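You operate a simulated robot arm through the tools that you are given. There is no shell and no other tool.

You run a simulated two-armed robot. Do the job below in one go: nothing can be reset, and whatever is moved stays where it is left.

JOB
Get the bedside book rest ready for reading in good light.
Fine: both page clips up, lamp knob on READ, shade turned till its light falls on the book; the lamp stays on.

The check looks at the end state, three seconds after you hand in, the way a careful person would. Anything else that was tipped, shoved, dropped, spilled or broken makes it a failure.

ROBOT AND FRAMES
Two 7-joint arms with two-finger parallel grippers on one trunk that stands fixed in place. Base frame: the origin is at the foot of the trunk, x ahead of it, y to its left, z up. Lengths are in mm, angles in rad, forces in N, time in s.
The left shoulder is at [50, 158, 1183], the right one opposite. With the tool pointing down near the work surface each hand reaches from about 100 to 640 mm from the base axis, measured 20 degrees to its own side. Payload 3.91 kg a hand.
Tool frame (each hand has its own): the origin (TCP) lies between the finger pads and is the grasp point; the fingertips stand 30 mm ahead of it; z points along the fingers, y is the line along which they close. Largest opening 110 mm; finger width 20, thickness 10; the body of the gripper, 48 by 112 mm, starts 55 mm behind the TCP.
Orientation is that of the tool frame in the base frame, as a unit quaternion [x, y, z, w]. With the fingers straight down and closing along the base's y, the tool's x points along the base's -x, its y along +y and its z along -z.

CONTROLS
- The arms move only by the tool apply_moves. It takes "left_steps", "right_steps" or both (then of equal length, played together; a hand with none holds still); each is a list of rows, each an object of numbers (a shift or turn left out is 0, a gripper value left out holds the last): "tx", "ty", "tz": the shift along the tool's x, y, z in units of 50 mm (1.0 is 50 mm); "ax", "ay", "az": the turn, a rotation vector about the tool's x, y, z in units of 8 degrees (1.0 is 8 degrees); "gripper": the opening in per cent of the stroke, from 0 (shut) to 100 (fully open). In form: [{"tx": .., "ty": .., "tz": .., "ax": .., "ay": .., "az": .., "gripper": ..}, ...]. A call has 1 to 20 rows; each row shifts and turns the commanded pose from where the row before left it, along the tool's axes as they then stand. A call with a number of a shift or a turn outside -1 to 1 is refused whole. Each row takes 0.2 s and may step no farther than 50 mm and 0.15 rad from the row before; otherwise, or with a gripper value out of range, the whole call is refused. Where a pose cannot be reached the arm comes as near as it can. A force on the tool above 40 N (or 10 N above the force at the start of the call, whichever is more), or a blocked arm, ends the call early, and 0.2 s more pass. Each finger travels about 153 mm/s and halts on what it meets, pressing with about 22 N; the grip force reading is that of the motor and also rises with nothing between the fingers. The clock runs only during rows and for 0.2 s after the last one: add rows that do not move to give the fingers time. The reply holds the time, the measured pose of the TCP, the force on the tool along the base axes, the opening and the grip force, in the units named above and with some noise, with the torque about the TCP (base axes, N m) and any sound that the robot's microphone picked up, and new pictures: "pictures" is both (left out), scene, wrist or none (wrist: the cameras of the hands that moved).
- Cameras (640 x 400 px; columns grow to the right, rows downward): "scene" is now at [113.1, 47.5, 1349.8]; the picture's right is [0.49, -0.87, 0.00], its down [-0.29, -0.17, -0.94] and it looks along [0.82, 0.47, -0.33] (base axes); focal length 214 px, centre (320, 200). "left" rides on the left gripper at [72, -17, -103] in its tool frame; the picture's right is [0.23, 0.97, 0.00], its down [-0.76, 0.18, -0.62] and it looks along [-0.61, 0.14, 0.78] (tool axes); focal length 222 px, centre (320, 200). "right" rides on the right gripper at [72, 17, -103] in its tool frame; the picture's right is [-0.23, 0.97, 0.00], its down [-0.76, -0.18, -0.62] and it looks along [-0.61, -0.14, 0.78] (tool axes); focal length 222 px, centre (320, 200). There is no depth. A picture from a camera that has moved, and an enlarged one, comes with that camera's place and axes in the base frame and with its lens. The place of the scene camera against the robot may be out by one fixed shift of up to 12 mm in any direction.
- slide_trunk(by): slides the trunk up (or, below 0, down) by that many mm; the arms and the scene camera ride with it, the base frame stays. It gives what a move gives, with no picture.
- pan_tilt(pan, tilt): turns the head with the scene camera to pan (to the left, within 1.396 rad either way) and tilt (down, from -0.506 to 1.204), counted from straight ahead of the robot. It gives what a move gives, and a new picture of the scene camera.
- inspect(camera, box): a new picture of the part [left, top, right, bottom] of that camera's present view, enlarged. It takes no simulated time.
- close_job(): hands the job in; it is judged then, once.

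Nothing tells you positions but the pictures and the camera data. Unless the task says otherwise, let go and move clear before handing in.

The tools are called after "Request:" as a command line: name --argument value ..., lists and objects as JSON in quotes. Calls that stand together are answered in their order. apply_moves: Moves the arms, as the interface text tells. Its arguments: {"type":"object","properties":{"left_steps":{"type":"array","items":{"type":"object","properties":{"tx":{"type":"number"},"ty":{"type":"number"},"tz":{"type":"number"},"ax":{"type":"number"},"ay":{"type":"number"},"az":{"type":"number"},"gripper":{"type":"number"}}}},"right_steps":{"type":"array","items":{"type":"object","properties":{"tx":{"type":"number"},"ty":{"type":"number"},"tz":{"type":"number"},"ax":{"type":"number"},"ay":{"type":"number"},"az":{"type":"number"},"gripper":{"type":"number"}}}},"pictures":{"type":"string","enum":["both","scene","wrist","none"]}},"required":[]} The other tools are called the same way: slide_trunk (by) moves the trunk up or down; pan_tilt (pan, tilt) turns the head that bears the scene camera; inspect (camera, box) takes an enlarged picture of a part of a camera's view; close_job () hands the job in.

At the start:

```text
time: 0.0
left_eef_pos: [171.9, 221.6, 1290.1]
left_ee_rot: [0.0, 1.0, 0.0, 0.0]
left_ft_force: [0.2, 0.1, -1.1]
left_moment: [-0.01, 0.01, 0.03]
left_opening: 109.9
left_grasp_force: 0.1
right_eef_pos: [275.2, 42.2, 1290.0]
right_ee_rot: [-0.001, 1.0, 0.001, 0.0]
right_ft_force: [0.2, -0.7, 0.3]
right_moment: [0.01, -0.01, -0.03]
right_opening: 109.9
right_grasp_force: 0.1
trunk travel left (down, up): [-425.0, 57.0]
head pan, tilt (commanded): [0.517, 0.34]
```

scene: 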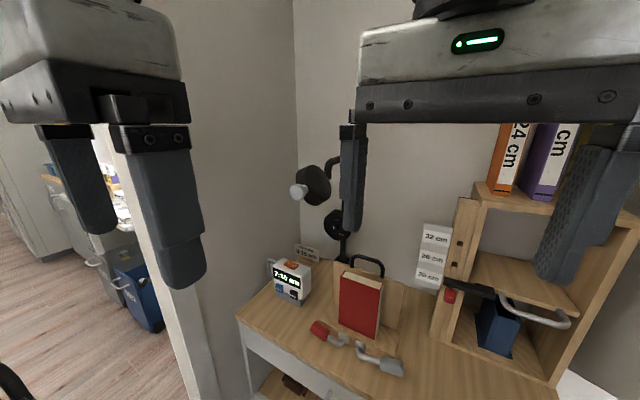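
right: 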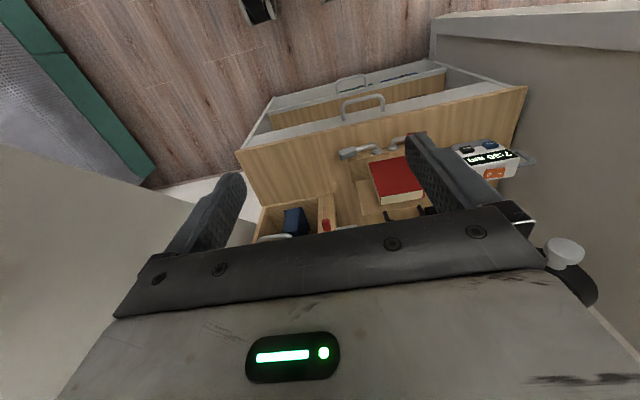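
left: 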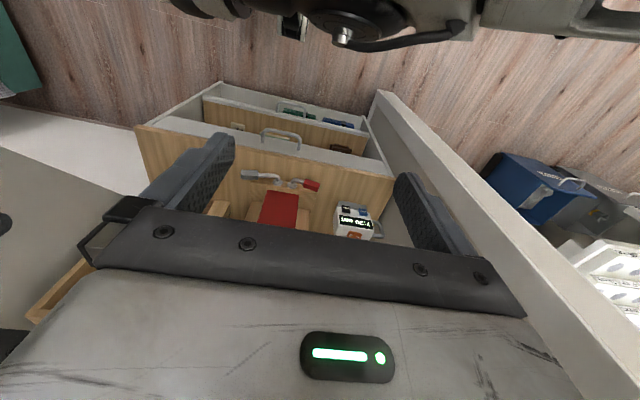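

I see a bedside desk with a clock, a red book on a wooden rest, two clip-like parts in front of it, a wall lamp and a shelf. I'll look closer before moving anything.

Request:
inspect --camera "scene" --box '[260, 230, 440, 390]'

Request:
inspect --camera "scene" --box '[280, 140, 380, 270]'

Request:
inspect --camera "scene" --box '[400, 120, 600, 390]'

Request:
inspect --camera "right" --box '[240, 60, 600, 300]'

Request:
inspect --camera "left" --box '[130, 60, 450, 280]'

```text
2.50 times, centred on (350, 310) of scene
camera zoom: at [113.1, 47.5, 1349.8], right [0.49, -0.87, 0.0], down [-0.29, -0.17, -0.94], along [0.82, 0.47, -0.33], focal length 536 px, centre (245, -75)
```

zoom: 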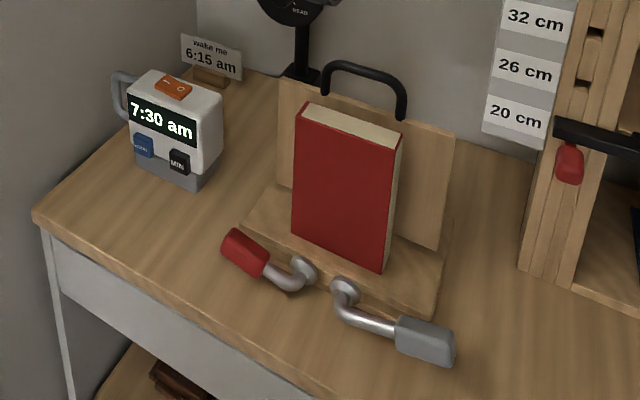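

```text
3.08 times, centred on (330, 205) of scene
camera zoom: at [113.1, 47.5, 1349.8], right [0.49, -0.87, 0.0], down [-0.29, -0.17, -0.94], along [0.82, 0.47, -0.33], focal length 660 px, centre (289, 185)
```

zoom: 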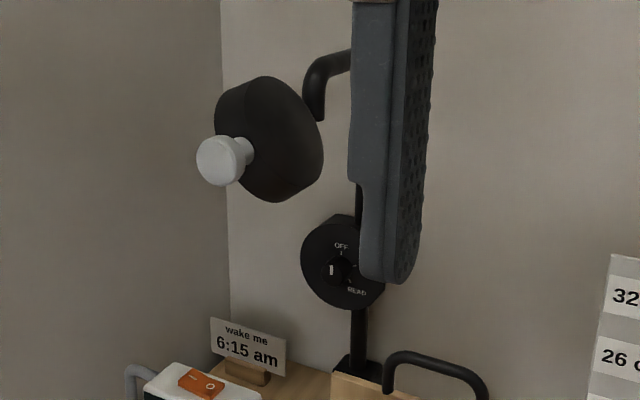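

```text
1.48 times, centred on (500, 255) of scene
camera zoom: at [113.1, 47.5, 1349.8], right [0.49, -0.87, 0.0], down [-0.29, -0.17, -0.94], along [0.82, 0.47, -0.33], focal length 318 px, centre (53, 118)
```

zoom: 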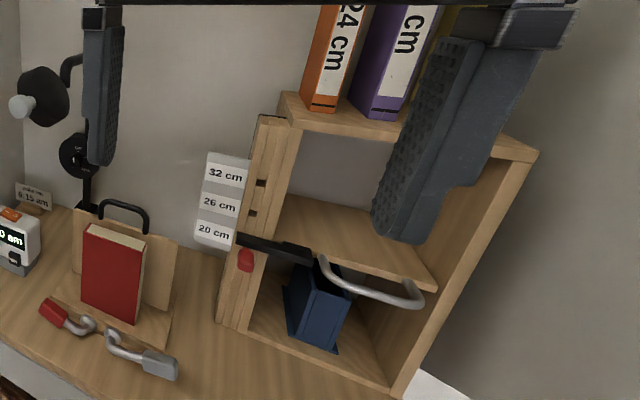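

```text
1.67 times, centred on (420, 180) of right
camera zoom: at [203.5, 59.5, 1393.8], right [0.23, 0.97, 0.0], down [0.76, -0.18, 0.62], along [0.61, -0.14, -0.78], focal length 370 px, centre (153, 233)
```

zoom: 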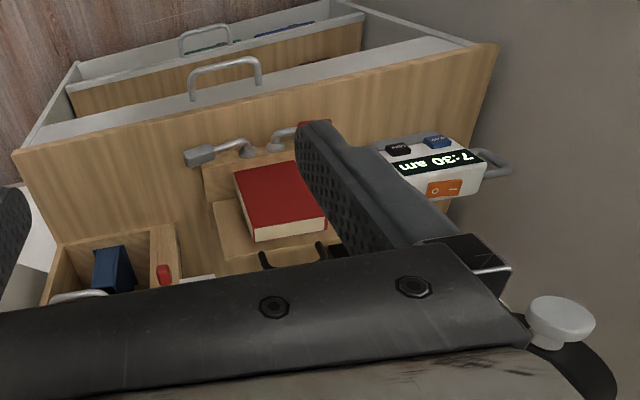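

```text
1.82 times, centred on (290, 170) of left
camera zoom: at [98.4, 204.8, 1392.9], right [-0.23, 0.97, 0.0], down [0.76, 0.18, 0.62], along [0.61, 0.14, -0.78], focal length 404 px, centre (374, 254)
```

zoom: 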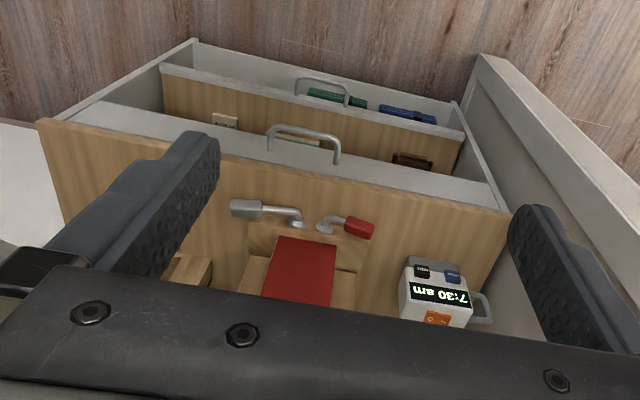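

The right hand blocks the lamp. The book's lower edge is near [570, 130..240, 773] and the clip pivots are near [549, 214 and 164, 755], with their handles lying out to the sides. I'll move the right hand aside to get a clear view.

Request:
apply_moves --right_steps '[{"ty": -1}, {"ty": -1}, {"ty": -1}, {"ty": -1}, {"ty": -0.6, "tx": 0.5}]' --pictures "both"

```text
time: 1.0
left_eef_pos: [179.5, 247.6, 1282.3]
left_ee_rot: [0.001, 1.0, -0.013, -0.005]
left_ft_force: [1.6, 0.8, -2.0]
left_moment: [-0.12, 0.08, 0.02]
left_opening: 109.8
left_grasp_force: 0.1
right_eef_pos: [265.5, -61.5, 1263.8]
right_ee_rot: [-0.107, 0.988, -0.107, -0.023]
right_ft_force: [-0.1, 0.1, 0.3]
right_moment: [0.03, 0.06, -0.01]
right_opening: 109.9
right_grasp_force: 0.0
trunk travel left (down, up): [-425.0, 57.0]
head pan, tilt (commanded): [0.517, 0.34]
stopped in row 5 (right hand): the arm was blocked; the commanded pose is now the measured one
camera scene: at [122.2, 75.8, 1347.1], right [0.49, -0.87, 0.02], down [-0.3, -0.19, -0.94], along [0.82, 0.46, -0.35], focal length 214 px, centre (320, 200)
camera right: at [193.9, -37.3, 1365.8], right [0.01, 0.98, -0.22], down [0.8, 0.12, 0.59], along [0.61, -0.18, -0.78], focal length 222 px, centre (320, 200)
```

scene: 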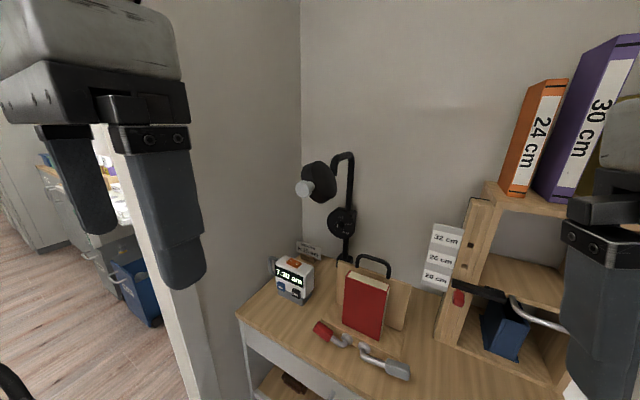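
right: 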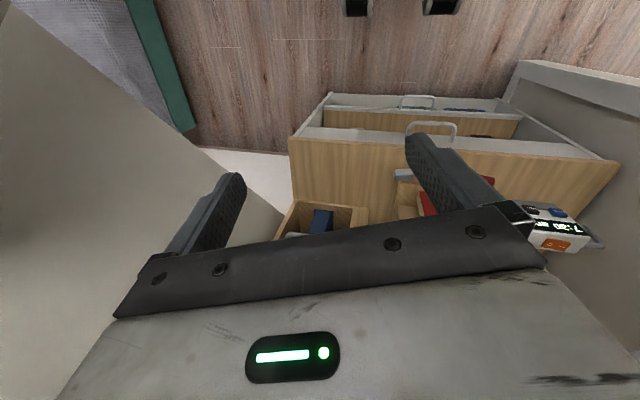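

The right arm was blocked on something to its right, probably the side panel, and the trunk leaned a little. I'll back the right arm off the way it came and check that the lean goes away.

Request:
apply_moves --right_steps '[{"ty": 0.8}, {"ty": 0.4}, {}]' --pictures "both"

```text
time: 1.9
left_eef_pos: [171.1, 220.1, 1291.2]
left_ee_rot: [0.001, 1.0, 0.001, 0.0]
left_ft_force: [0.8, -0.3, -0.2]
left_moment: [-0.05, 0.04, 0.01]
left_opening: 109.8
left_grasp_force: 0.1
right_eef_pos: [251.5, -40.7, 1260.6]
right_ee_rot: [-0.1, 0.991, -0.085, -0.013]
right_ft_force: [3.0, -20.9, -1.9]
right_moment: [2.35, 0.15, 1.89]
right_opening: 110.1
right_grasp_force: 0.0
trunk travel left (down, up): [-425.0, 57.0]
head pan, tilt (commanded): [0.517, 0.34]
stopped in row 3 (right hand): the force on the tool passed its limit at 41 N (the readings are from after the stop); the commanded pose is now the measured one
camera scene: at [112.4, 49.4, 1349.7], right [0.53, -0.85, 0.0], down [-0.29, -0.18, -0.94], along [0.8, 0.5, -0.34], focal length 214 px, centre (320, 200)
camera right: at [177.4, -19.6, 1363.2], right [0.03, 0.98, -0.17], down [0.79, 0.08, 0.61], along [0.62, -0.15, -0.77], focal length 222 px, centre (320, 200)
```

scene: 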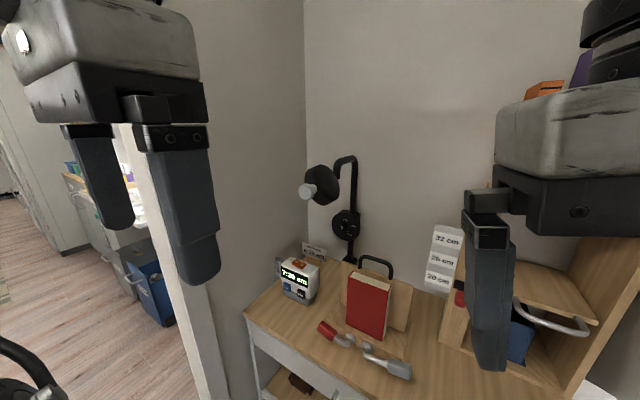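
right: 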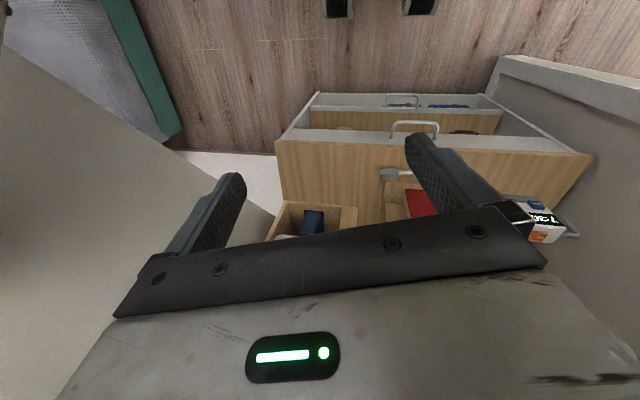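

The force and torque put the contact near [161, -10, 1372], so the right wrist's camera is touching the side of the head. I'll move the right hand forward and down, away from the head.

Request:
apply_moves --right_steps '[{"tx": -0.4, "ty": -0.2}, {"tx": -0.6, "ty": -0.1}, {"tx": -0.8, "tz": 0.3}, {"tx": -0.8, "tz": 0.6}, {}]' --pictures "both"

```text
time: 3.0
left_eef_pos: [169.8, 221.4, 1289.5]
left_ee_rot: [0.0, 1.0, 0.0, 0.001]
left_ft_force: [-0.3, 0.3, -0.7]
left_moment: [0.0, -0.02, 0.01]
left_opening: 110.0
left_grasp_force: 0.1
right_eef_pos: [382.2, -36.0, 1215.8]
right_ee_rot: [-0.097, 0.992, -0.085, -0.012]
right_ft_force: [-0.1, -0.9, -0.2]
right_moment: [0.0, -0.01, 0.01]
right_opening: 110.0
right_grasp_force: 0.0
trunk travel left (down, up): [-425.0, 57.0]
head pan, tilt (commanded): [0.517, 0.34]
camera scene: at [112.7, 47.4, 1349.8], right [0.49, -0.87, 0.0], down [-0.29, -0.17, -0.94], along [0.82, 0.47, -0.33], focal length 214 px, centre (320, 200)
camera right: at [308.3, -15.2, 1317.2], right [0.03, 0.98, -0.17], down [0.79, 0.08, 0.61], along [0.62, -0.15, -0.77], focal length 222 px, centre (320, 200)
```

scene: 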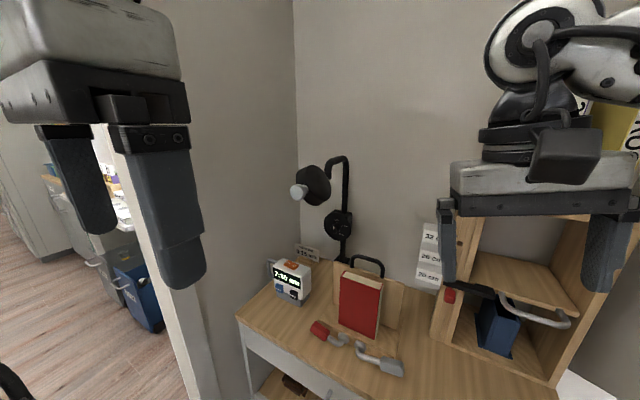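
right: 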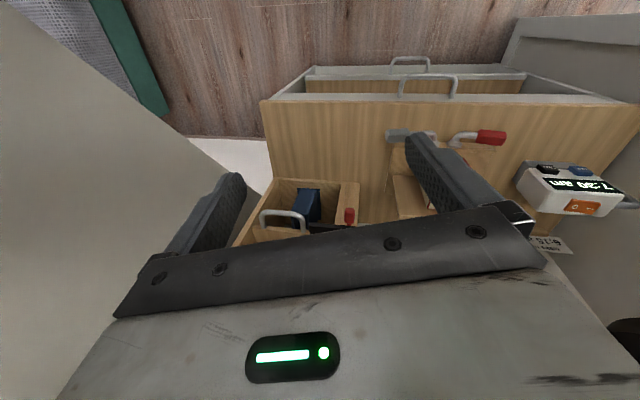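

The right hand is free and the head is back in place. Now I'll look closely at the lamp and the clips.

Request:
inspect --camera "scene" --box '[280, 145, 370, 205]'

Request:
inspect --camera "scene" --box '[315, 200, 365, 235]'

Request:
inspect --camera "scene" --box '[300, 310, 410, 385]'

Request:
inspect --camera "scene" --box '[280, 145, 400, 280]'

Request:
inspect --camera "right" --box '[360, 60, 640, 250]'

```text
6.67 times, centred on (325, 175) of scene
camera zoom: at [112.7, 47.4, 1349.8], right [0.49, -0.87, 0.0], down [-0.29, -0.17, -0.94], along [0.82, 0.47, -0.33], focal length 1430 px, centre (287, 367)
```

zoom: 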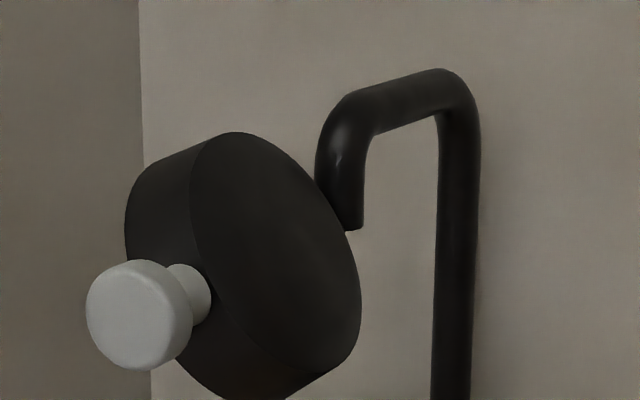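

```text
11.43 times, centred on (340, 218) of scene
camera zoom: at [112.7, 47.4, 1349.8], right [0.49, -0.87, 0.0], down [-0.29, -0.17, -0.94], along [0.82, 0.47, -0.33], focal length 2451 px, centre (91, 0)
```

zoom: 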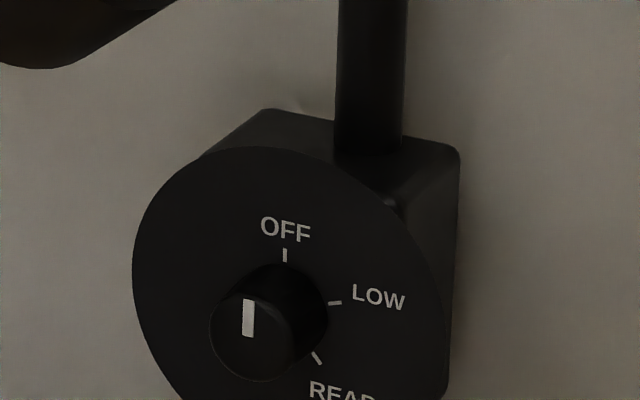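

```text
5.33 times, centred on (355, 348) of scene
camera zoom: at [112.7, 47.4, 1349.8], right [0.49, -0.87, 0.0], down [-0.29, -0.17, -0.94], along [0.82, 0.47, -0.33], focal length 1144 px, centre (133, -587)
```

zoom: 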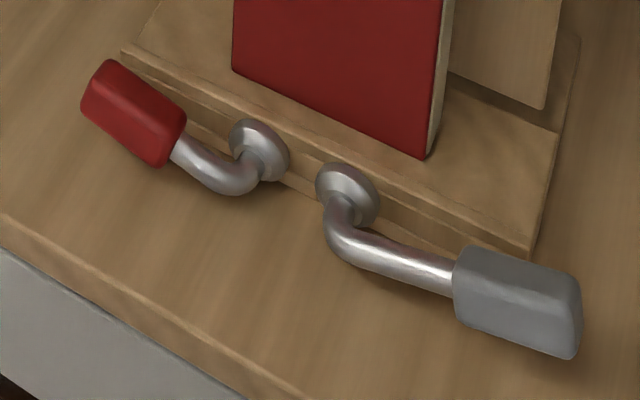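

```text
2.96 times, centred on (340, 212) of scene
camera zoom: at [112.7, 47.4, 1349.8], right [0.49, -0.87, 0.0], down [-0.29, -0.17, -0.94], along [0.82, 0.47, -0.33], focal length 636 px, centre (261, 163)
```

zoom: 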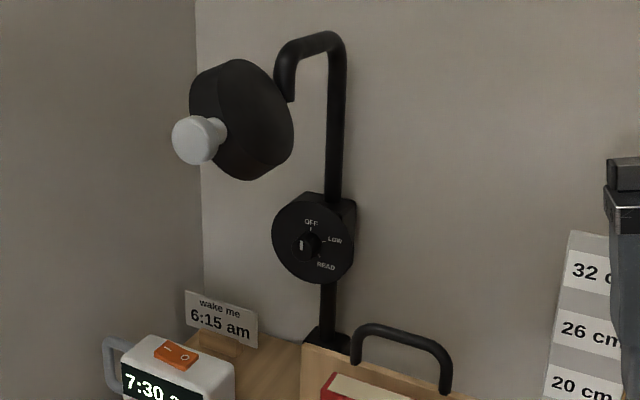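

```text
2.11 times, centred on (500, 155) of right
camera zoom: at [308.3, -15.2, 1317.2], right [0.03, 0.98, -0.17], down [0.79, 0.08, 0.61], along [0.62, -0.15, -0.77], focal length 468 px, centre (-59, 295)
```

zoom: 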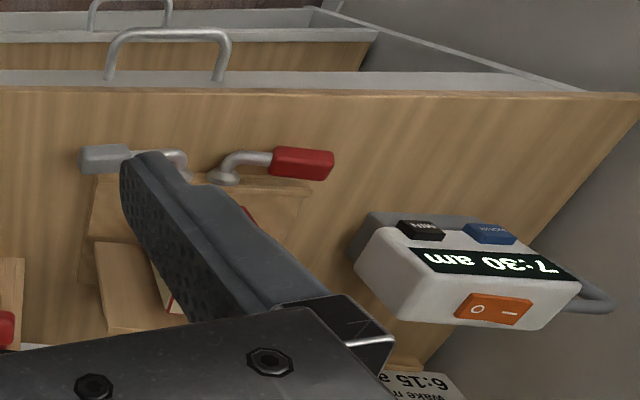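

The knob reads OFF, LOW, READ clockwise and points at OFF. The shade carries a white handle, and I put it roughly at [560, 370, 1180]. I'll bring the left hand forward and tilt it so its wrist camera can see the lamp up close.

Request:
apply_moves --left_steps '[{"tx": -1}, {"tx": -1}, {"tx": -1, "tz": 0.0}, {"tx": -0.8, "tz": 0.6}, {"tz": 0.8}, {"ay": -1}, {"ay": -1}, {"ay": -1}, {"ay": -1}, {"ay": -1}, {"ay": -1}, {}]' --pictures "both"

```text
time: 5.7
left_eef_pos: [361.0, 221.2, 1221.1]
left_ee_rot: [0.001, 0.913, 0.0, 0.409]
left_ft_force: [0.9, -0.1, -0.4]
left_moment: [0.01, -0.03, 0.02]
left_opening: 110.2
left_grasp_force: 0.0
right_eef_pos: [382.0, -36.4, 1215.2]
right_ee_rot: [-0.097, 0.992, -0.084, -0.012]
right_ft_force: [0.3, 0.0, 0.8]
right_moment: [-0.02, 0.03, 0.01]
right_opening: 110.0
right_grasp_force: 0.1
trunk travel left (down, up): [-425.0, 57.0]
head pan, tilt (commanded): [0.517, 0.34]
camera scene: at [113.2, 47.4, 1349.8], right [0.49, -0.87, 0.0], down [-0.29, -0.17, -0.94], along [0.82, 0.47, -0.33], focal length 214 px, centre (320, 200)
camera left: at [235.5, 205.0, 1235.4], right [-0.15, 0.97, -0.17], down [0.04, 0.18, 0.98], along [0.99, 0.14, -0.07], focal length 222 px, centre (320, 200)
```

scene: 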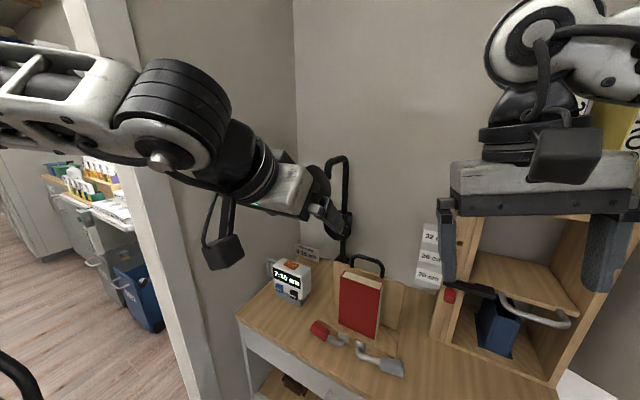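
left: 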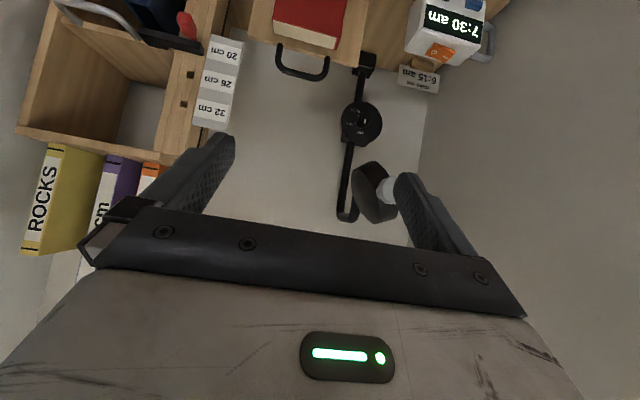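

The left wrist camera now shows the lamp, upside down in the picture. I'll enlarge it.

Request:
inspect --camera "left" --box '[320, 130, 440, 230]'

Request:
inspect --camera "left" --box '[325, 80, 405, 155]'

Request:
inspect --camera "left" --box '[230, 0, 430, 130]'

Request:
inspect --camera "scene" --box '[400, 180, 640, 400]'

```text
4.00 times, centred on (380, 180) of left
camera zoom: at [235.5, 205.0, 1235.4], right [-0.15, 0.97, -0.17], down [0.04, 0.18, 0.98], along [0.99, 0.14, -0.07], focal length 888 px, centre (80, 280)
```

zoom: 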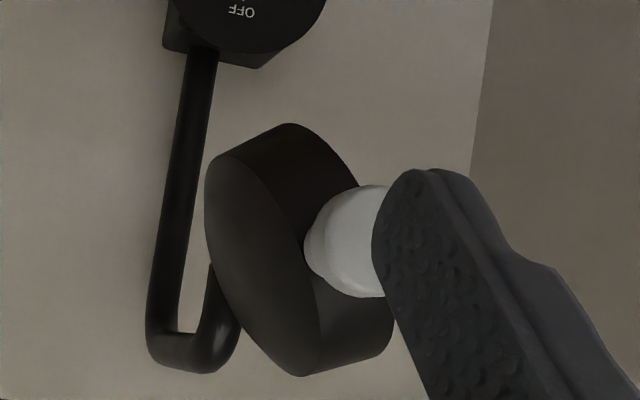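

```text
5.33 times, centred on (365, 118) of left
camera zoom: at [235.5, 205.0, 1235.4], right [-0.15, 0.97, -0.17], down [0.04, 0.18, 0.98], along [0.99, 0.14, -0.07], focal length 1185 px, centre (80, 640)
```

zoom: 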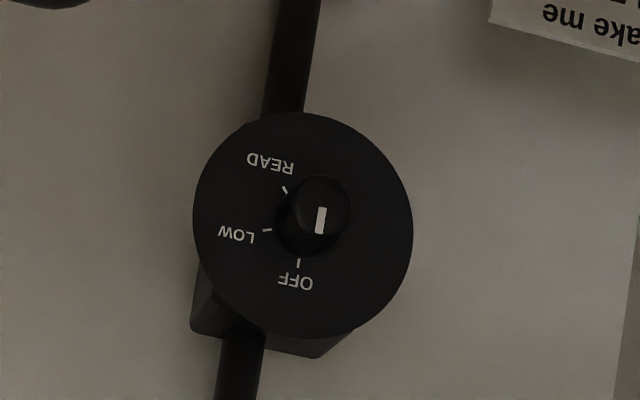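

```text
3.08 times, centred on (330, 65) of left
camera zoom: at [235.5, 205.0, 1235.4], right [-0.15, 0.97, -0.17], down [0.04, 0.18, 0.98], along [0.99, 0.14, -0.07], focal length 684 px, centre (289, 615)
```

zoom: 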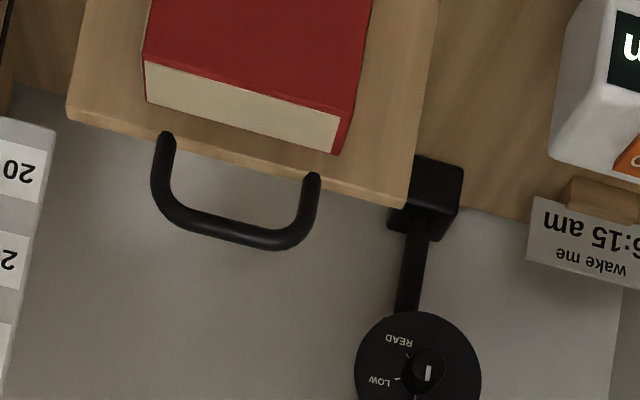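

```text
1.82 times, centred on (520, 290) of scene
camera zoom: at [113.2, 47.4, 1349.8], right [0.49, -0.87, 0.0], down [-0.29, -0.17, -0.94], along [0.82, 0.47, -0.33], focal length 390 px, centre (-44, 36)
```

zoom: 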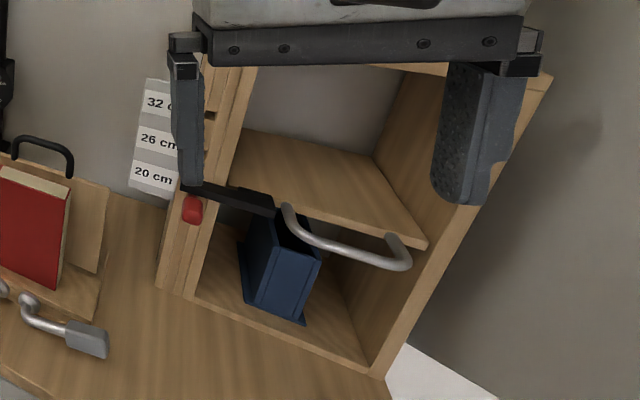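

The lamp post stands near [850, 360], with the knob at about [775, 362, 974] facing the robot. The shade's white handle is near [528, 342, 1188] and its back faces right and up, so its light points left. I'll shift the left hand sideways for a second view and better triangulation.

Request:
apply_moves --left_steps '[{"ty": 1}, {"ty": 1}, {"ty": 0.8}, {}]' --pictures "wrist"

Request:
inspect --camera "left" --box '[200, 120, 360, 240]'

Request:
inspect --camera "left" --box '[220, 70, 320, 150]'

```text
time: 6.7
left_eef_pos: [362.8, 362.7, 1220.6]
left_ee_rot: [0.0, 0.914, 0.001, 0.407]
left_ft_force: [0.4, 0.5, -0.6]
left_moment: [0.02, 0.0, 0.01]
left_opening: 109.7
left_grasp_force: 0.1
right_eef_pos: [381.8, -36.3, 1215.6]
right_ee_rot: [-0.097, 0.992, -0.085, -0.011]
right_ft_force: [-0.1, -0.7, 0.5]
right_moment: [0.01, 0.0, -0.01]
right_opening: 109.8
right_grasp_force: 0.0
trunk travel left (down, up): [-425.0, 57.0]
head pan, tilt (commanded): [0.517, 0.34]
camera left: at [237.7, 346.1, 1235.5], right [-0.15, 0.97, -0.17], down [0.05, 0.18, 0.98], along [0.99, 0.14, -0.07], focal length 222 px, centre (320, 200)
```

left: 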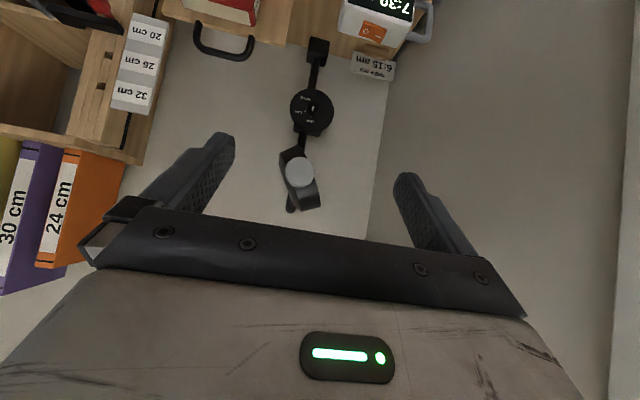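

```text
3.33 times, centred on (280, 180) of left
camera zoom: at [237.7, 346.1, 1235.5], right [-0.15, 0.97, -0.17], down [0.05, 0.18, 0.98], along [0.99, 0.14, -0.07], focal length 740 px, centre (453, 267)
```

zoom: 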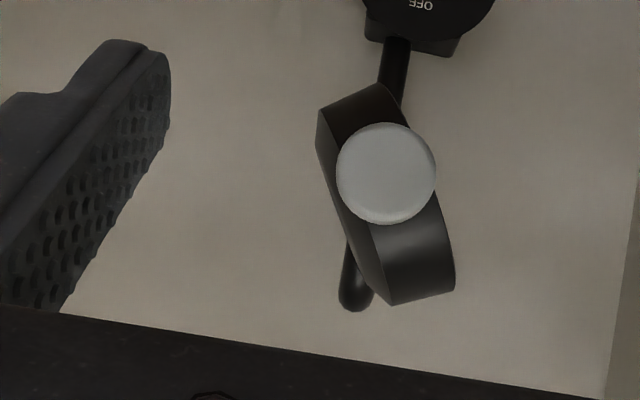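

```text
5.00 times, centred on (270, 110) of left
camera zoom: at [237.7, 346.1, 1235.5], right [-0.15, 0.97, -0.17], down [0.05, 0.18, 0.98], along [0.99, 0.14, -0.07], focal length 1111 px, centre (570, 650)
```

zoom: 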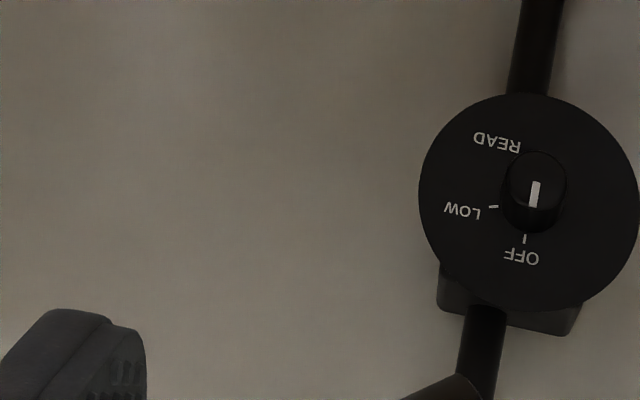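

The second view gives a better fix: the white shade handle is at about [558, 356, 1179], on a turning axis along x. The control knob's front is at about [786, 365, 972]. Before lowering the trunk I'll check what is around the right arm.

Request:
pan_tilt --pan -0.7 --tilt 0.45

```text
time: 8.1
left_eef_pos: [363.5, 361.9, 1222.0]
left_ee_rot: [0.001, 0.914, 0.0, 0.406]
left_ft_force: [-0.6, 0.0, -0.3]
left_moment: [-0.02, -0.01, -0.01]
left_opening: 110.0
left_grasp_force: 0.1
right_eef_pos: [381.5, -35.7, 1215.9]
right_ee_rot: [-0.097, 0.992, -0.085, -0.012]
right_ft_force: [0.9, -0.5, -0.7]
right_moment: [0.02, 0.01, -0.02]
right_opening: 110.1
right_grasp_force: 0.0
trunk travel left (down, up): [-425.0, 57.0]
head pan, tilt (commanded): [-0.7, 0.45]
camera scene: at [102.4, -57.7, 1339.6], right [-0.64, -0.77, 0.0], down [-0.33, 0.28, -0.9], along [0.69, -0.58, -0.44], focal length 214 px, centre (320, 200)
```

scene: 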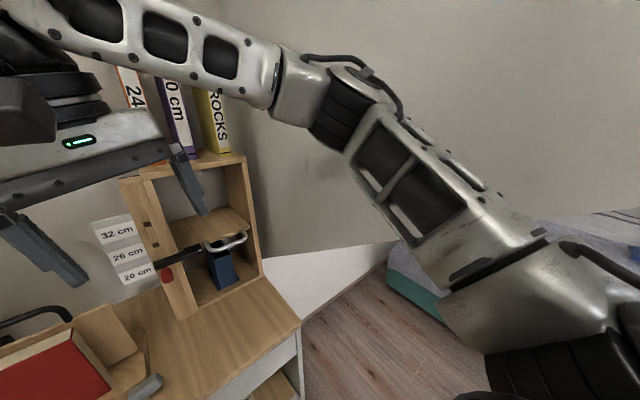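

Request:
pan_tilt --pan 1.2 --tilt 0.45

```text
time: 9.9
left_eef_pos: [363.3, 361.9, 1220.8]
left_ee_rot: [0.001, 0.914, -0.001, 0.407]
left_ft_force: [0.6, 0.2, 0.2]
left_moment: [-0.01, -0.01, -0.03]
left_opening: 110.0
left_grasp_force: 0.1
right_eef_pos: [381.9, -35.6, 1215.5]
right_ee_rot: [-0.097, 0.992, -0.085, -0.012]
right_ft_force: [0.0, -1.2, -0.3]
right_moment: [0.02, 0.0, 0.0]
right_opening: 110.2
right_grasp_force: 0.0
trunk travel left (down, up): [-425.0, 57.0]
head pan, tilt (commanded): [1.201, 0.45]
camera scene: at [65.4, 87.1, 1339.6], right [0.93, -0.36, 0.0], down [-0.16, -0.41, -0.9], along [0.33, 0.84, -0.44], focal length 214 px, centre (320, 200)
```

scene: 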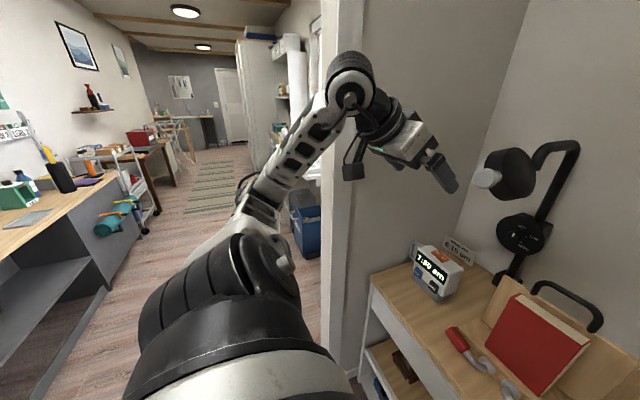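

The space below both arms is clear, so I'll lower the trunk by 150 mm. That puts the left shoulder near the lamp knob's height.

Request:
slide_trunk --by -150

Request:
pan_tilt --pan 0.45 --tilt 0.3

```text
time: 11.7
left_eef_pos: [363.0, 361.6, 1070.5]
left_ee_rot: [0.001, 0.913, 0.0, 0.407]
left_ft_force: [-0.2, 0.4, -0.8]
left_moment: [0.0, -0.03, 0.0]
left_opening: 109.9
left_grasp_force: 0.0
right_eef_pos: [381.8, -37.0, 1065.8]
right_ee_rot: [-0.097, 0.992, -0.085, -0.012]
right_ft_force: [-0.4, -1.3, 0.5]
right_moment: [-0.04, -0.05, -0.02]
right_opening: 109.8
right_grasp_force: 0.0
trunk travel left (down, up): [-275.0, 207.0]
head pan, tilt (commanded): [1.201, 0.45]
```

```text
time: 12.8
left_eef_pos: [363.3, 361.9, 1070.6]
left_ee_rot: [0.0, 0.914, 0.0, 0.407]
left_ft_force: [-0.3, -0.1, 0.4]
left_moment: [-0.01, 0.01, -0.01]
left_opening: 110.0
left_grasp_force: 0.1
right_eef_pos: [382.8, -36.6, 1065.4]
right_ee_rot: [-0.097, 0.992, -0.085, -0.012]
right_ft_force: [-0.3, 0.7, -0.3]
right_moment: [-0.01, -0.02, 0.02]
right_opening: 110.1
right_grasp_force: 0.1
trunk travel left (down, up): [-275.0, 207.0]
head pan, tilt (commanded): [0.45, 0.3]
camera scene: at [116.1, 42.1, 1203.6], right [0.44, -0.9, 0.0], down [-0.27, -0.13, -0.96], along [0.86, 0.42, -0.3], focal length 214 px, centre (320, 200)
```

scene: 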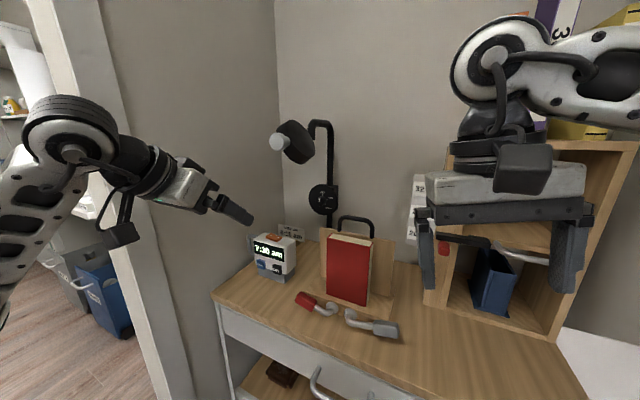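

The trunk is down. Next I'll level the left tool so it points straight ahead and roll it about 70°, which keeps the wrist camera above the clock.

Request:
apply_moves --left_steps '[{"ay": -1}, {"ay": -1}, {"ay": -1}, {"ay": -1}, {"ay": -1}, {"ay": -0.25}, {"tx": 0.5}, {}]' --pictures "both"

```text
time: 14.6
left_eef_pos: [383.1, 386.8, 1057.4]
left_ee_rot: [0.001, 0.707, 0.0, 0.708]
left_ft_force: [0.2, -0.4, 0.4]
left_moment: [0.03, -0.01, 0.0]
left_opening: 110.0
left_grasp_force: 0.1
left hand out of reach, approached as far as the arm can: row 3, 4, 5, 7
right_eef_pos: [381.6, -36.3, 1065.8]
right_ee_rot: [-0.097, 0.992, -0.084, -0.012]
right_ft_force: [-0.5, -0.3, -0.2]
right_moment: [-0.01, 0.02, 0.02]
right_opening: 110.2
right_grasp_force: 0.1
trunk travel left (down, up): [-275.0, 207.0]
head pan, tilt (commanded): [0.45, 0.3]
camera scene: at [116.2, 42.1, 1203.6], right [0.44, -0.9, 0.0], down [-0.27, -0.13, -0.96], along [0.86, 0.42, -0.3], focal length 214 px, centre (320, 200)
camera left: at [280.7, 370.8, 984.0], right [0.0, 0.97, -0.23], down [-0.62, 0.18, 0.76], along [0.78, 0.14, 0.61], focal length 222 px, centre (320, 200)
```

scene: 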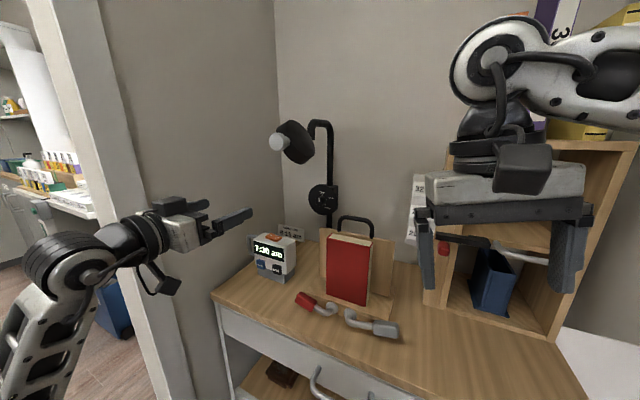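
left: 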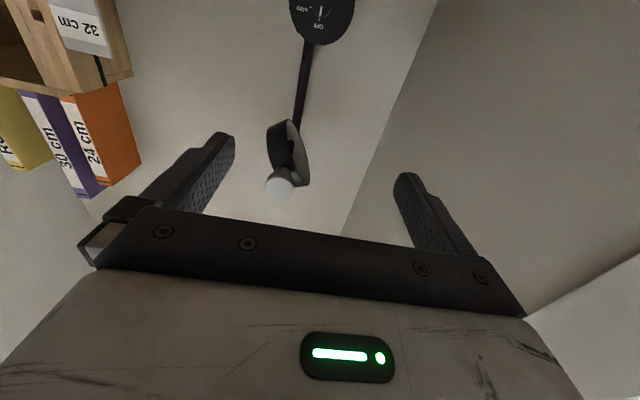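

The tool is level now. From this angle the camera looks up at the shade, so I'll look at its underside.

Request:
inspect --camera "left" --box '[240, 90, 340, 210]'

Request:
inspect --camera "scene" --box '[230, 100, 380, 320]'

```text
3.33 times, centred on (290, 150) of left
camera zoom: at [280.7, 370.8, 984.0], right [0.0, 0.97, -0.23], down [-0.62, 0.18, 0.76], along [0.78, 0.14, 0.61], focal length 740 px, centre (420, 367)
```

zoom: 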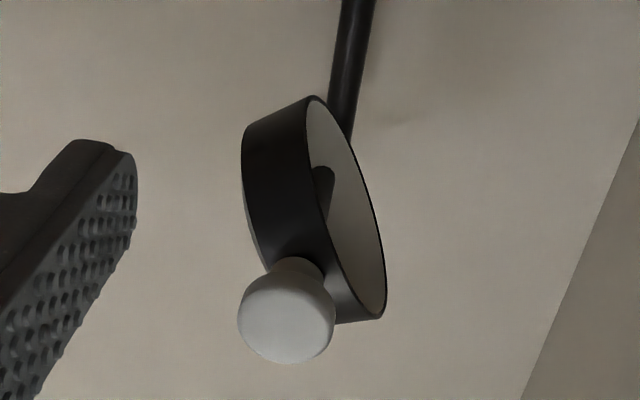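

```text
1.82 times, centred on (305, 210) of scene
camera zoom: at [116.2, 42.1, 1203.6], right [0.44, -0.9, 0.0], down [-0.27, -0.13, -0.96], along [0.86, 0.42, -0.3], focal length 390 px, centre (347, 182)
```

zoom: 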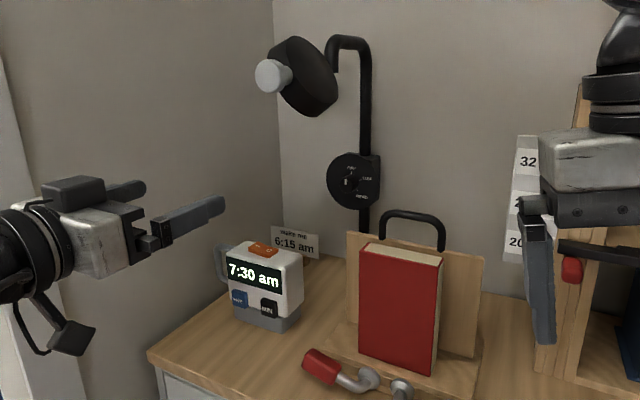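

The inside of the shade is white and opens to the left and down, so it must turn about 90° counter-clockwise as seen from the robot. The control knob comes first: I'll line up in front of it and roll the hand.

Request:
apply_moves --left_steps '[{"tz": 1}, {"tz": 1, "tx": 0.5}, {"tz": 0.8, "tx": 0.6, "ty": -0.44}, {"tx": 0.5}, {"az": 1}, {"az": 1}, {"az": 1}, {"az": 1}, {"az": 1}, {"az": 1}, {"az": 1}, {"az": 1}, {"az": 0.75}, {}]' --pictures "both"

```text
refused: row 2 steps farther than a row can; nothing moved
```

Request:
apply_moves --left_steps '[{"tz": 1}, {"tz": 0.8, "tx": 0.5}, {"tz": 0.7, "tx": 0.5, "ty": -0.44}, {"tx": 0.6, "tz": 0.2}, {"az": 1}, {"az": 1}, {"az": 1}, {"az": 1}, {"az": 1}, {"az": 1}, {"az": 1}, {"az": 1}, {"az": 0.75}, {}]' --pictures "both"

```text
time: 17.6
left_eef_pos: [511.3, 382.9, 1061.5]
left_ee_rot: [0.392, 0.594, 0.382, 0.59]
left_ft_force: [0.7, 0.0, 0.8]
left_moment: [0.0, 0.0, -0.02]
left_opening: 109.8
left_grasp_force: 0.0
left hand out of reach, approached as far as the arm can: row 9, 10, 11, 12, 13
right_eef_pos: [381.6, -37.1, 1065.7]
right_ee_rot: [-0.097, 0.992, -0.085, -0.012]
right_ft_force: [0.7, 0.7, -0.5]
right_moment: [0.01, 0.01, 0.0]
right_opening: 110.1
right_grasp_force: 0.1
trunk travel left (down, up): [-275.0, 207.0]
head pan, tilt (commanded): [0.45, 0.3]
camera scene: at [116.2, 41.8, 1203.6], right [0.44, -0.9, 0.0], down [-0.27, -0.13, -0.96], along [0.86, 0.42, -0.3], focal length 214 px, centre (320, 200)
camera left: at [409.6, 444.4, 1017.2], right [0.02, 0.6, 0.8], down [-0.62, -0.62, 0.48], along [0.78, -0.51, 0.36], focal length 222 px, centre (320, 200)
```

scene: 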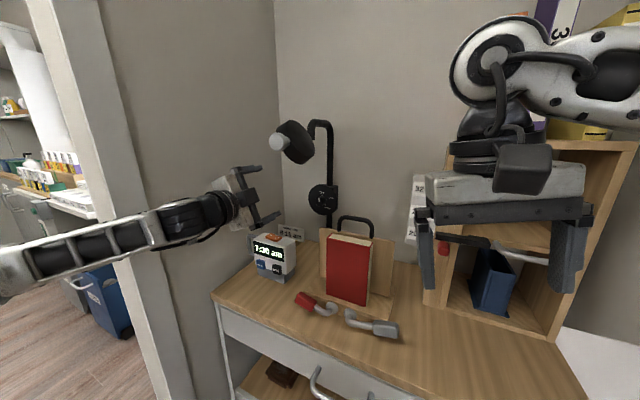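
left: 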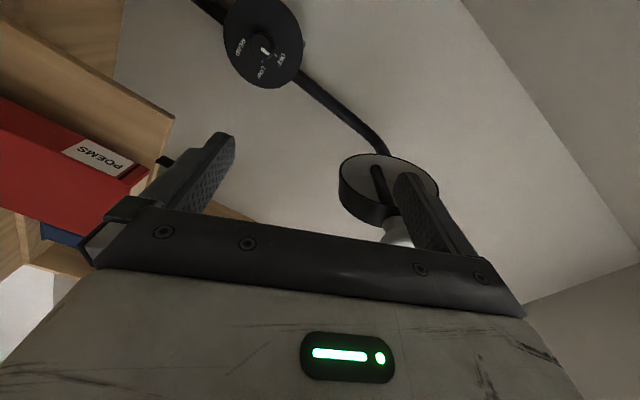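

Positive roll runs into a joint limit. I'll roll the other way at this stand-off position and see how far it goes.

Request:
apply_moves --left_steps '[{"az": -1}, {"az": -1}, {"az": -1}, {"az": -1}, {"az": -1}, {"az": -1}, {"az": -1}, {"az": -1}, {"az": -0.75}, {}]' --pictures "none"

Request:
apply_moves --left_steps '[{"az": -1}, {"az": -1}, {"az": -1}, {"az": -1}, {"az": -1}, {"az": -1}, {"az": -1}, {"az": -1}, {"az": -1}, {"az": -1}, {}]' --pictures "both"

```text
time: 19.8
left_eef_pos: [514.0, 383.0, 1060.6]
left_ee_rot: [-0.021, 0.712, -0.026, 0.702]
left_ft_force: [0.4, 0.7, -0.7]
left_moment: [-0.03, 0.01, -0.01]
left_opening: 109.9
left_grasp_force: 0.1
right_eef_pos: [382.0, -35.9, 1065.6]
right_ee_rot: [-0.097, 0.992, -0.085, -0.012]
right_ft_force: [-0.9, -0.3, -0.1]
right_moment: [0.0, 0.05, -0.01]
right_opening: 110.2
right_grasp_force: 0.0
trunk travel left (down, up): [-275.0, 207.0]
head pan, tilt (commanded): [0.45, 0.3]
```

```text
time: 22.2
left_eef_pos: [513.1, 384.4, 1062.3]
left_ee_rot: [-0.473, 0.532, -0.472, 0.52]
left_ft_force: [-0.3, -0.9, -1.0]
left_moment: [0.01, -0.04, -0.01]
left_opening: 109.9
left_grasp_force: 0.0
right_eef_pos: [382.4, -35.3, 1065.2]
right_ee_rot: [-0.098, 0.991, -0.085, -0.012]
right_ft_force: [-0.4, -0.3, -0.4]
right_moment: [-0.03, -0.03, 0.02]
right_opening: 110.0
right_grasp_force: 0.1
trunk travel left (down, up): [-275.0, 207.0]
head pan, tilt (commanded): [0.45, 0.3]
camera scene: at [116.2, 42.0, 1203.6], right [0.44, -0.9, 0.0], down [-0.27, -0.13, -0.96], along [0.86, 0.42, -0.3], focal length 214 px, centre (320, 200)
camera left: at [408.8, 311.0, 1070.9], right [-0.01, -0.12, -0.99], down [-0.62, 0.78, -0.09], along [0.79, 0.61, -0.09], focal length 222 px, centre (320, 200)
```

scene: 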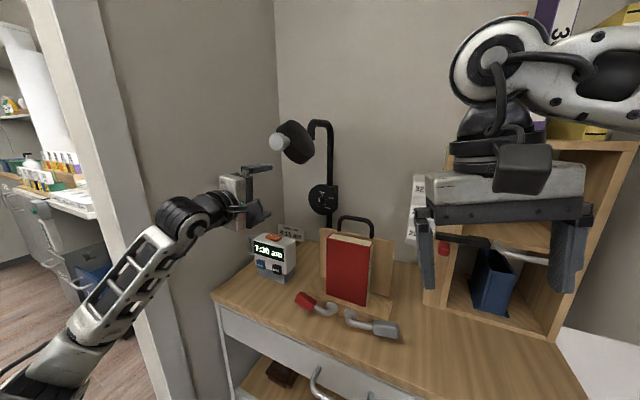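
left: 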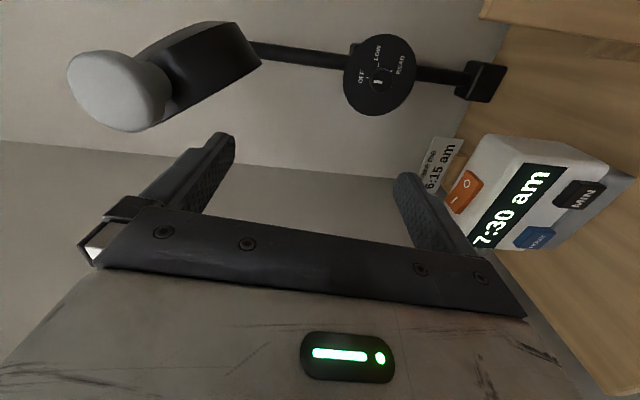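

The hand rolled to about -84° without trouble, and the camera now has a good view of the knob. I'll zoom in to measure the dial marks.

Request:
inspect --camera "left" --box '[330, 20, 430, 130]'

Request:
inspect --camera "left" --box '[60, 10, 280, 140]'

```text
3.64 times, centred on (380, 75) of left
camera zoom: at [408.8, 311.0, 1070.9], right [-0.01, -0.12, -0.99], down [-0.62, 0.78, -0.09], along [0.79, 0.61, -0.09], focal length 808 px, centre (102, 654)
```

zoom: 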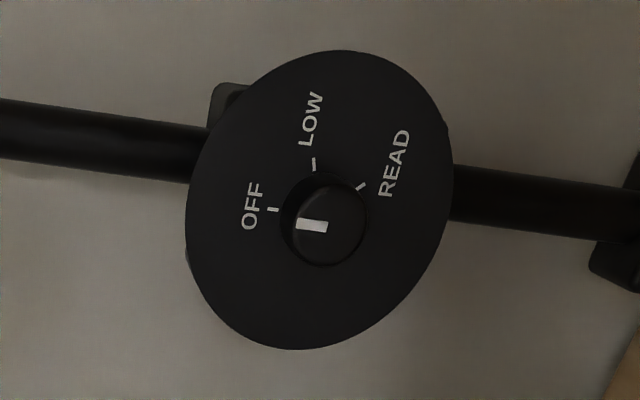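

```text
2.91 times, centred on (170, 75) of left
camera zoom: at [408.8, 311.0, 1070.9], right [-0.01, -0.12, -0.99], down [-0.62, 0.78, -0.09], along [0.79, 0.61, -0.09], focal length 646 px, centre (756, 564)
```

zoom: 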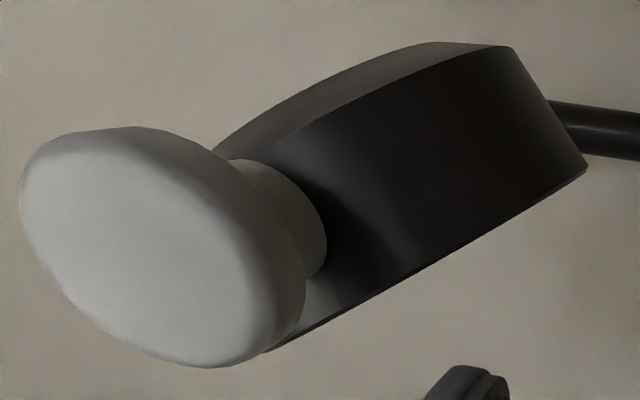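

The marks sit at 0° (OFF), 70° (LOW) and 140° (READ), so the knob must turn 140° clockwise. I'll narrow the fingers, drop to the knob's height and move partway in for a closer look.

Request:
apply_moves --left_steps '[{"ty": 0.9, "tx": 0.19, "gripper": 50}, {"ty": 0.9, "tx": 0.19}, {}, {"tz": 0.9}, {"tz": 0.9}, {"tz": 0.7}, {}]' --pictures "both"

```text
time: 23.8
left_eef_pos: [639.5, 374.0, 969.3]
left_ee_rot: [-0.472, 0.534, -0.472, 0.52]
left_ft_force: [0.0, -0.4, -0.5]
left_moment: [0.0, 0.02, 0.0]
left_opening: 55.0
left_grasp_force: 0.0
right_eef_pos: [381.7, -36.0, 1064.8]
right_ee_rot: [-0.097, 0.991, -0.086, -0.012]
right_ft_force: [-0.8, -0.4, -0.4]
right_moment: [-0.02, 0.01, -0.04]
right_opening: 110.1
right_grasp_force: 0.0
trunk travel left (down, up): [-275.0, 207.0]
head pan, tilt (commanded): [0.45, 0.3]
camera scene: at [116.3, 42.0, 1203.6], right [0.44, -0.9, 0.0], down [-0.27, -0.13, -0.96], along [0.86, 0.42, -0.3], focal length 214 px, centre (320, 200)
camera left: at [535.9, 301.3, 978.2], right [-0.01, -0.12, -0.99], down [-0.62, 0.78, -0.08], along [0.79, 0.61, -0.08], focal length 222 px, centre (320, 200)
```

scene: 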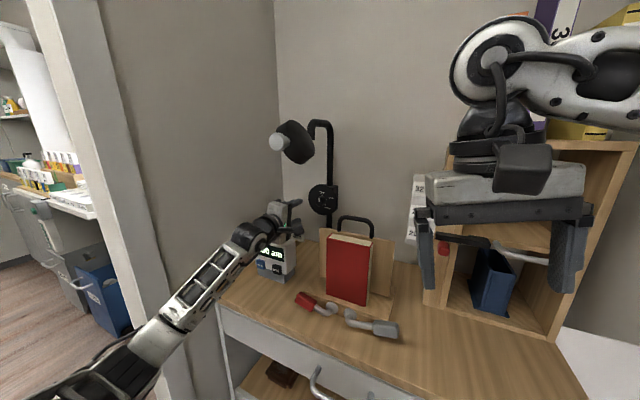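
left: 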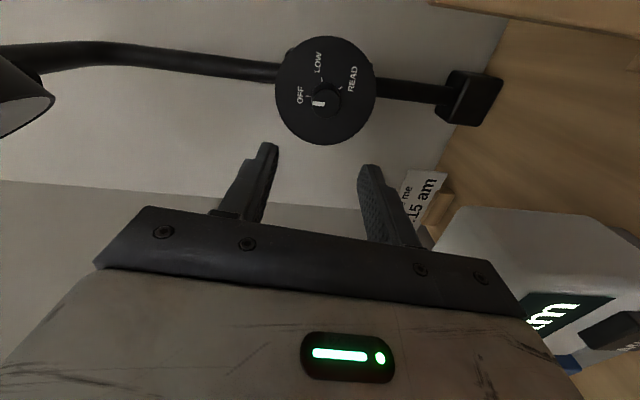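

The marks are clear. The board's top-left corner is near [635, 289, 943], so the wrist camera should ride above it. I'll back off a bit and roll further so the camera goes up.

Request:
apply_moves --left_steps '[{"tz": -1}, {"tz": -0.8}, {"az": -1}, {"az": -1}, {"az": -1}, {"az": -1}, {"az": -1}, {}]' --pictures "scene"

```text
time: 25.6
left_eef_pos: [547.3, 373.3, 967.7]
left_ee_rot: [0.627, -0.339, 0.621, -0.328]
left_ft_force: [0.1, -0.3, -0.3]
left_moment: [0.01, 0.0, -0.01]
left_opening: 54.9
left_grasp_force: 0.1
right_eef_pos: [381.2, -36.3, 1066.2]
right_ee_rot: [-0.098, 0.992, -0.085, -0.012]
right_ft_force: [0.0, 0.4, 0.0]
right_moment: [0.01, 0.02, -0.02]
right_opening: 109.9
right_grasp_force: 0.1
trunk travel left (down, up): [-275.0, 207.0]
head pan, tilt (commanded): [0.45, 0.3]
camera scene: at [116.2, 42.0, 1203.6], right [0.44, -0.9, 0.0], down [-0.27, -0.13, -0.96], along [0.86, 0.42, -0.3], focal length 214 px, centre (320, 200)
```

scene: 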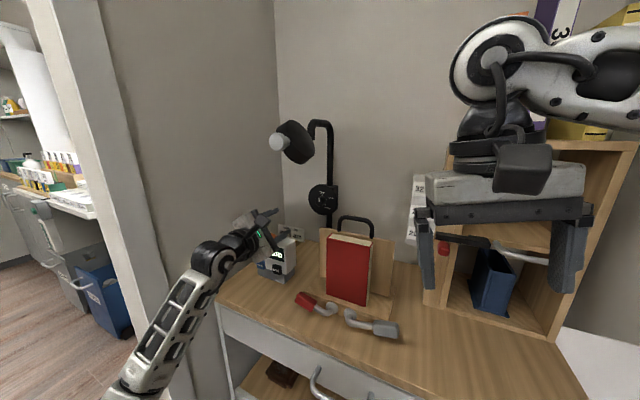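

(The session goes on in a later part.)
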